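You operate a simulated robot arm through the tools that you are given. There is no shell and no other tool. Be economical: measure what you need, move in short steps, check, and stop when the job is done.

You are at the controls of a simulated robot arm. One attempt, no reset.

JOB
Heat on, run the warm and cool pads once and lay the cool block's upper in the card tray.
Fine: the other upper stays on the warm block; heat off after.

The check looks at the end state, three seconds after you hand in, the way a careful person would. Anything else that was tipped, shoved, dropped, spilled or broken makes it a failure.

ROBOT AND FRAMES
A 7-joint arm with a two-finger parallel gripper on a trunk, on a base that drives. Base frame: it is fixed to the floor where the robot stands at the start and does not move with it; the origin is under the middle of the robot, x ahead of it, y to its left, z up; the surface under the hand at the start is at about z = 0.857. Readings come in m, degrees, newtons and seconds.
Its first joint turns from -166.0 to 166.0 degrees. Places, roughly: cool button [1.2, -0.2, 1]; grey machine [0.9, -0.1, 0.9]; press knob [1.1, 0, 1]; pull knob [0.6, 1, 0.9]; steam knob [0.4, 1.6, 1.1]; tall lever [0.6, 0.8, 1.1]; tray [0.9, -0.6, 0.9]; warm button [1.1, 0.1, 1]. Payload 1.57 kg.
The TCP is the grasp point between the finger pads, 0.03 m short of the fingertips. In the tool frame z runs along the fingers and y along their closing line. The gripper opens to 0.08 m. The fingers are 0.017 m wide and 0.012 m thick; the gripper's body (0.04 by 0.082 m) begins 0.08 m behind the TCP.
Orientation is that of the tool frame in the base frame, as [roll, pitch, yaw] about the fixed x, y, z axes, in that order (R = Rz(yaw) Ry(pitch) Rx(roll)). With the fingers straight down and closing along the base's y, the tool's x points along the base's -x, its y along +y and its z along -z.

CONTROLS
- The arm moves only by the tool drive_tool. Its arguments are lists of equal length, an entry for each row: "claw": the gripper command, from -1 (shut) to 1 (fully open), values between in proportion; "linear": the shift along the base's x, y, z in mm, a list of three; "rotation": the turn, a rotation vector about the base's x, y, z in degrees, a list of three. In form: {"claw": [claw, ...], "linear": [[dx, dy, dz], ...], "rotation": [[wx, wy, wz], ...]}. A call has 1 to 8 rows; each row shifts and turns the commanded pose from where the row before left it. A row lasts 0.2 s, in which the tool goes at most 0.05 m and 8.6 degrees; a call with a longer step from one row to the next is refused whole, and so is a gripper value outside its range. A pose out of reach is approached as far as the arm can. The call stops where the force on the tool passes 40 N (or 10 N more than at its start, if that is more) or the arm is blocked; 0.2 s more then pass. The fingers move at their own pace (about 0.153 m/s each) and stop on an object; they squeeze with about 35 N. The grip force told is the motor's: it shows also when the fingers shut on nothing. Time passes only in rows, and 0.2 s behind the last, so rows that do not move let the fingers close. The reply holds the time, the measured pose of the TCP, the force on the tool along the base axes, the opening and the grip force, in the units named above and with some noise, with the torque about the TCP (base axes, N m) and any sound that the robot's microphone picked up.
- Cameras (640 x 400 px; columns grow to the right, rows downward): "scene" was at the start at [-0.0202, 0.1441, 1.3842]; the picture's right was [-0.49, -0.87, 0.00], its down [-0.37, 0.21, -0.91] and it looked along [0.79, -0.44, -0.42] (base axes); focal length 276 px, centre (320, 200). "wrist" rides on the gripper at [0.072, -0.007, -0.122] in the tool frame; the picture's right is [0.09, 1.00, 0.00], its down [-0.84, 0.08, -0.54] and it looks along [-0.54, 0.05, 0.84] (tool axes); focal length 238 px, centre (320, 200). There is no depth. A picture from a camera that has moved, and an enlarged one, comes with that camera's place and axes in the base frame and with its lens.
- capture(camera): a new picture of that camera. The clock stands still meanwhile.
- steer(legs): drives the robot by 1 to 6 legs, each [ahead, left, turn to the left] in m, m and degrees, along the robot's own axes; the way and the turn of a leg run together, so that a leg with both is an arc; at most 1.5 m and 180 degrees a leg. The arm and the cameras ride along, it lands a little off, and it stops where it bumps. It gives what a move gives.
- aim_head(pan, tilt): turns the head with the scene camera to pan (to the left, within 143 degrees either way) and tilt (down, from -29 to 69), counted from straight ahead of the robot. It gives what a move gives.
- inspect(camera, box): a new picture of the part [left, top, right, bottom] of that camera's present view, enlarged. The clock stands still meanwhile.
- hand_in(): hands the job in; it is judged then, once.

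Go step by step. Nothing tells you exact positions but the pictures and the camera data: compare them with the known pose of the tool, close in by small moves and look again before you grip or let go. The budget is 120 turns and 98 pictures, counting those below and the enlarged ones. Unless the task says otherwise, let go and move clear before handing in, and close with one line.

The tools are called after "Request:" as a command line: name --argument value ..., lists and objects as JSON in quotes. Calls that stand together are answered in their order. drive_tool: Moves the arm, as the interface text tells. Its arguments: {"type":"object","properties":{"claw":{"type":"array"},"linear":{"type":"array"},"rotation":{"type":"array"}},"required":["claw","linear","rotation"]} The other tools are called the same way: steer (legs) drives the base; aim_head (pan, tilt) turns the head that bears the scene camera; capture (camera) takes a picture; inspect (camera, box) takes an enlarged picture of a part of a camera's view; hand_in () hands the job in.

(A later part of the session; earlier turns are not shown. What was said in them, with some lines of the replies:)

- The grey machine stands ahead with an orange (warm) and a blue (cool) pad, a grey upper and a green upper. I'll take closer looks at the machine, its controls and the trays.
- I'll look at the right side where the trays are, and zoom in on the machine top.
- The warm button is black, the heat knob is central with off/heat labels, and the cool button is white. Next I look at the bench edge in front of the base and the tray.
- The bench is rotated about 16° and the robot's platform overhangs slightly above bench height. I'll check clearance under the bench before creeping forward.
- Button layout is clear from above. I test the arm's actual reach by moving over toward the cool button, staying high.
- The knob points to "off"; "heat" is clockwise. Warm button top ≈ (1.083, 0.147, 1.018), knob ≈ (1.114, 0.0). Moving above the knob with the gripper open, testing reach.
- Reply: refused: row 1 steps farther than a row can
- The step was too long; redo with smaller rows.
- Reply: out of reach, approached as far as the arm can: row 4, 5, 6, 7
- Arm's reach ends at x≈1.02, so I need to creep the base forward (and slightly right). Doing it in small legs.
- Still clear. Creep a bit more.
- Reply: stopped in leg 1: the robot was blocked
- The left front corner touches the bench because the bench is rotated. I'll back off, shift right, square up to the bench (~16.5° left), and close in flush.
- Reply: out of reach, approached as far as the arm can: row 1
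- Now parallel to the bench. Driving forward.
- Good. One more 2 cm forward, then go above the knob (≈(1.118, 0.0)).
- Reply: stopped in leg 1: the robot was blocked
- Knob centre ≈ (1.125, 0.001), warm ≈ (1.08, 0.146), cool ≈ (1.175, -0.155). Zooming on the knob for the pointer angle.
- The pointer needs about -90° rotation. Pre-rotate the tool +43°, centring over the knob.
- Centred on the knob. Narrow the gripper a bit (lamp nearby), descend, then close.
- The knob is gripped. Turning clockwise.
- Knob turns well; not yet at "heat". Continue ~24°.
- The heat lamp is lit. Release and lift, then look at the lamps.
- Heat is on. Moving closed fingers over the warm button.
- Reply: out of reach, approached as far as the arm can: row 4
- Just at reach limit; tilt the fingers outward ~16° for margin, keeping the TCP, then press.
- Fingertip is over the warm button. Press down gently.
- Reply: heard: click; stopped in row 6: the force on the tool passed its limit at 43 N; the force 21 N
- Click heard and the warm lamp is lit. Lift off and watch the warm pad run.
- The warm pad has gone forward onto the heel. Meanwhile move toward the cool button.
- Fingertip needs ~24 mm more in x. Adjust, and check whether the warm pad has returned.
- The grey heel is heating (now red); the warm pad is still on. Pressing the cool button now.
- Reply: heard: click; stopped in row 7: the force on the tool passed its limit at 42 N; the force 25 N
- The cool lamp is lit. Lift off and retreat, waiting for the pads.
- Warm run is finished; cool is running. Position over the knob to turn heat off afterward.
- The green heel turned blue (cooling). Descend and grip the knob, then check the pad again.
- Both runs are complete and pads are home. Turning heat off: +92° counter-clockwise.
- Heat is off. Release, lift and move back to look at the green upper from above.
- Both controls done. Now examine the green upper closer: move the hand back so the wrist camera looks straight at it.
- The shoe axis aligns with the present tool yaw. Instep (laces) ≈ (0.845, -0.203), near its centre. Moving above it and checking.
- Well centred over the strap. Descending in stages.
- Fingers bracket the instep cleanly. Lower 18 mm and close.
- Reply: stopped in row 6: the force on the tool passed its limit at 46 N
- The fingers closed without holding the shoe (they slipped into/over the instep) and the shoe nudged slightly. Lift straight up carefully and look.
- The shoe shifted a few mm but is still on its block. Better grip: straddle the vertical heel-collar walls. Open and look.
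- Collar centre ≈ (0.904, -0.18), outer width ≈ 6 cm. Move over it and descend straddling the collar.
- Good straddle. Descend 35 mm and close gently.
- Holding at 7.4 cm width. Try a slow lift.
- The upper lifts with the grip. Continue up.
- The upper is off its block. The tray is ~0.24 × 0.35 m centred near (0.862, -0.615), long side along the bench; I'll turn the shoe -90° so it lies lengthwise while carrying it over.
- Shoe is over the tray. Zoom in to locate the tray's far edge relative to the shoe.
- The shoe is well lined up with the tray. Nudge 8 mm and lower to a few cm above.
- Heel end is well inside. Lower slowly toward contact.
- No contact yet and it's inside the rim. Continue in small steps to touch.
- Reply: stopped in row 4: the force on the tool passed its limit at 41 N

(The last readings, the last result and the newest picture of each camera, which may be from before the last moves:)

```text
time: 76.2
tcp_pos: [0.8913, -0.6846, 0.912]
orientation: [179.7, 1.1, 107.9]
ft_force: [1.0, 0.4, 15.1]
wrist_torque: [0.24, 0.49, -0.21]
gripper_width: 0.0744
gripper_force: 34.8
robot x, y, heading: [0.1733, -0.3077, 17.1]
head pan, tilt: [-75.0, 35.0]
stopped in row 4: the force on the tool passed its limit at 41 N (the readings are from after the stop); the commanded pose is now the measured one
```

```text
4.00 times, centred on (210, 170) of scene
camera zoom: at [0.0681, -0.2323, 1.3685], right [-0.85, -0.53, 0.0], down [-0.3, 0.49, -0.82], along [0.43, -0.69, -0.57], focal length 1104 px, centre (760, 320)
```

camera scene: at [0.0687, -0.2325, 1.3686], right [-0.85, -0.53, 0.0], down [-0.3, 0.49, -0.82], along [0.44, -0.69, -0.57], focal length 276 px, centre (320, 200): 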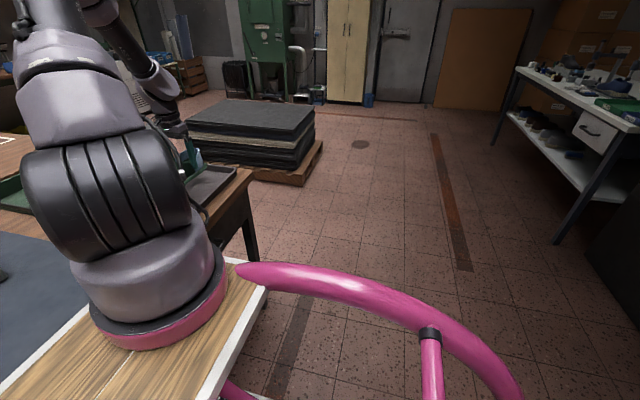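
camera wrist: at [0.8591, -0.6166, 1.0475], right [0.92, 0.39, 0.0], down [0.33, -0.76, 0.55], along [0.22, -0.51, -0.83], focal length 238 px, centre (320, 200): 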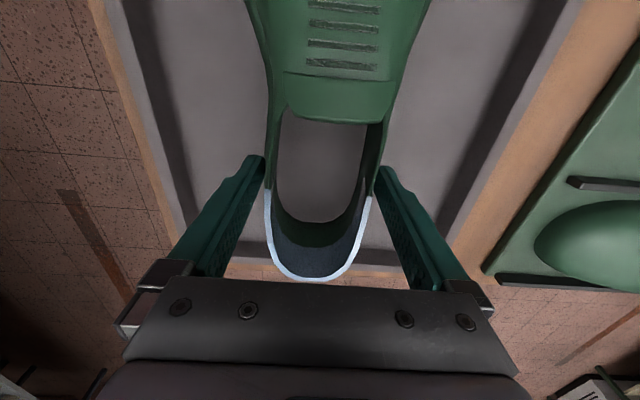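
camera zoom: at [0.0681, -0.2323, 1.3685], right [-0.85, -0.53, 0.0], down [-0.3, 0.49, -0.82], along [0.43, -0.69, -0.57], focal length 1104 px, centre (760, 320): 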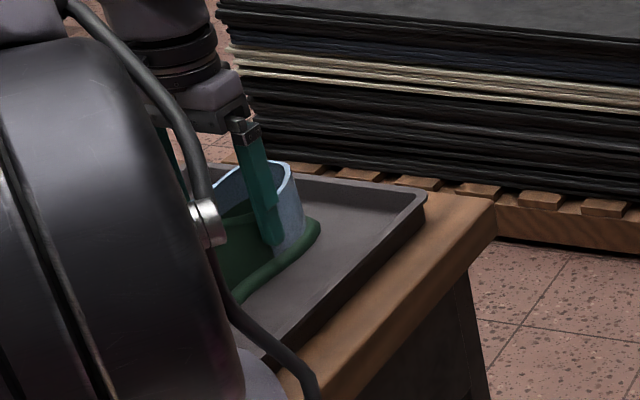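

The upper rests on the tray floor. Release and lift straight up.

Request:
drive_tool --claw '[1, 1, 1, 1, 1, 1, 1, 1]' --linear '[[0, 0, 1], [0, 0, 0], [0, 0, 5], [0, 0, 10], [0, 0, 25], [0, 0, 40], [0, 0, 45], [0, 0, 45]]' --rotation '[[0, 0, 0], [0, 0, 0], [0, 0, 0], [0, 0, 0], [0, 0, 0], [0, 0, 0], [0, 0, 0], [0, 0, 0]]'

Request:
capture --camera "wrist"

```text
time: 78.0
tcp_pos: [0.8907, -0.6836, 1.0824]
orientation: [179.9, 0.9, 107.9]
ft_force: [0.8, 0.3, -0.3]
wrist_torque: [0.02, 0.03, -0.01]
gripper_width: 0.0797
gripper_force: 0.0
robot x, y, heading: [0.1732, -0.3114, 16.8]
head pan, tilt: [-75.0, 35.0]
```

```text
24 pictures are left
camera wrist: at [0.8601, -0.6157, 1.2018], right [0.92, 0.39, 0.0], down [0.33, -0.77, 0.56], along [0.22, -0.51, -0.83], focal length 238 px, centre (320, 200)
```

wrist: 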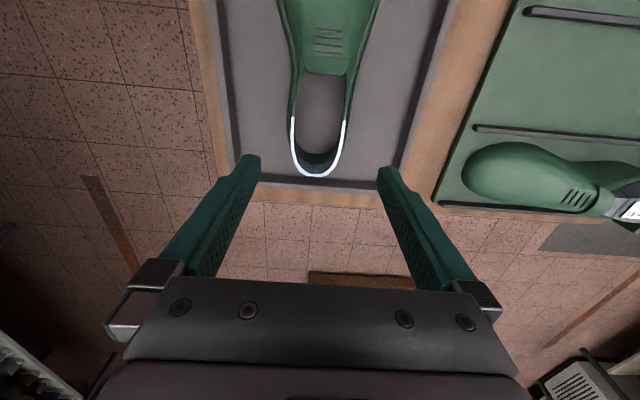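

Released; the upper stays in the tray. Back off upward and view the whole tray and machine.

Request:
drive_tool --claw '[1, 1, 1, 1, 1, 1, 1]' --linear '[[-5, 30, 30], [-5, 35, 30], [-10, 35, 25], [-15, 40, 0], [-15, 40, 0], [-10, 20, 0], [0, 0, 0]]' --rotation '[[0, 0, 0], [0, 0, 0], [0, 0, 0], [0, 0, 0], [0, 0, 0], [0, 0, 0], [0, 0, 0]]'

Request:
capture --camera "wrist"

Request:
aim_head --pan 5 --tilt 28

Request:
inspect --camera "scene" --box '[300, 120, 500, 300]'

```text
time: 79.6
tcp_pos: [0.8299, -0.4863, 1.1674]
orientation: [179.7, 1.0, 107.9]
ft_force: [0.1, 0.1, 0.7]
wrist_torque: [0.0, 0.01, 0.02]
gripper_width: 0.0803
gripper_force: 0.2
robot x, y, heading: [0.1743, -0.3096, 16.9]
head pan, tilt: [-75.0, 35.0]
```

```text
23 pictures are left
camera wrist: at [0.8003, -0.4176, 1.2878], right [0.92, 0.39, 0.0], down [0.33, -0.76, 0.56], along [0.22, -0.51, -0.83], focal length 238 px, centre (320, 200)
```

wrist: 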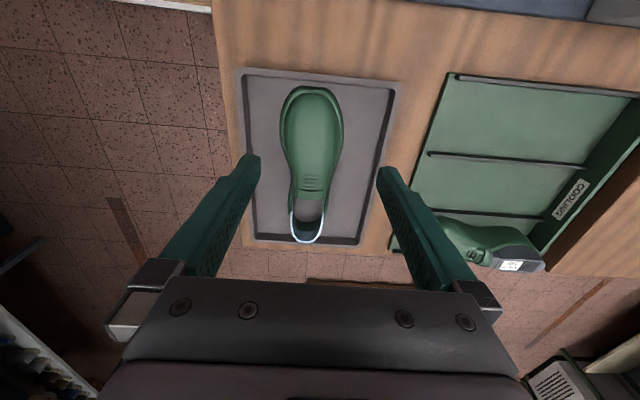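

```text
time: 81.1
tcp_pos: [0.8302, -0.4863, 1.1669]
orientation: [179.7, 0.9, 107.8]
ft_force: [0.1, 0.1, -0.3]
wrist_torque: [-0.02, -0.01, 0.05]
gripper_width: 0.0801
gripper_force: 0.0
robot x, y, heading: [0.1766, -0.308, 17.0]
head pan, tilt: [5.0, 28.0]
```

```text
2.22 times, centred on (400, 210) of scene
camera zoom: at [0.1064, -0.1237, 1.3796], right [0.37, -0.93, 0.0], down [-0.44, -0.18, -0.88], along [0.82, 0.33, -0.47], focal length 614 px, centre (142, 178)
```

zoom: 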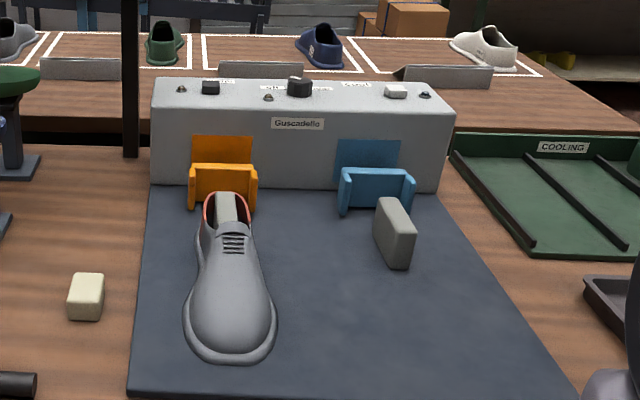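

The green upper lies flat in the tray, the grey upper is still on the warm block, both pads are home, the knob is at off and all lamps are out. Handing in.

Request:
hand_in

```text
The job is handed in.
```

I ran the warm and cool pads once each with the heat on, then turned the heat off. The cool block's green upper is in the tray, and the grey upper is still on the warm block. My first grip on the green upper slipped and shifted it a few millimetres on its block before the second grip held. I took the plain grey tray at about (0.9, -0.6) to be the card tray, since the green one is labelled "COOLING".
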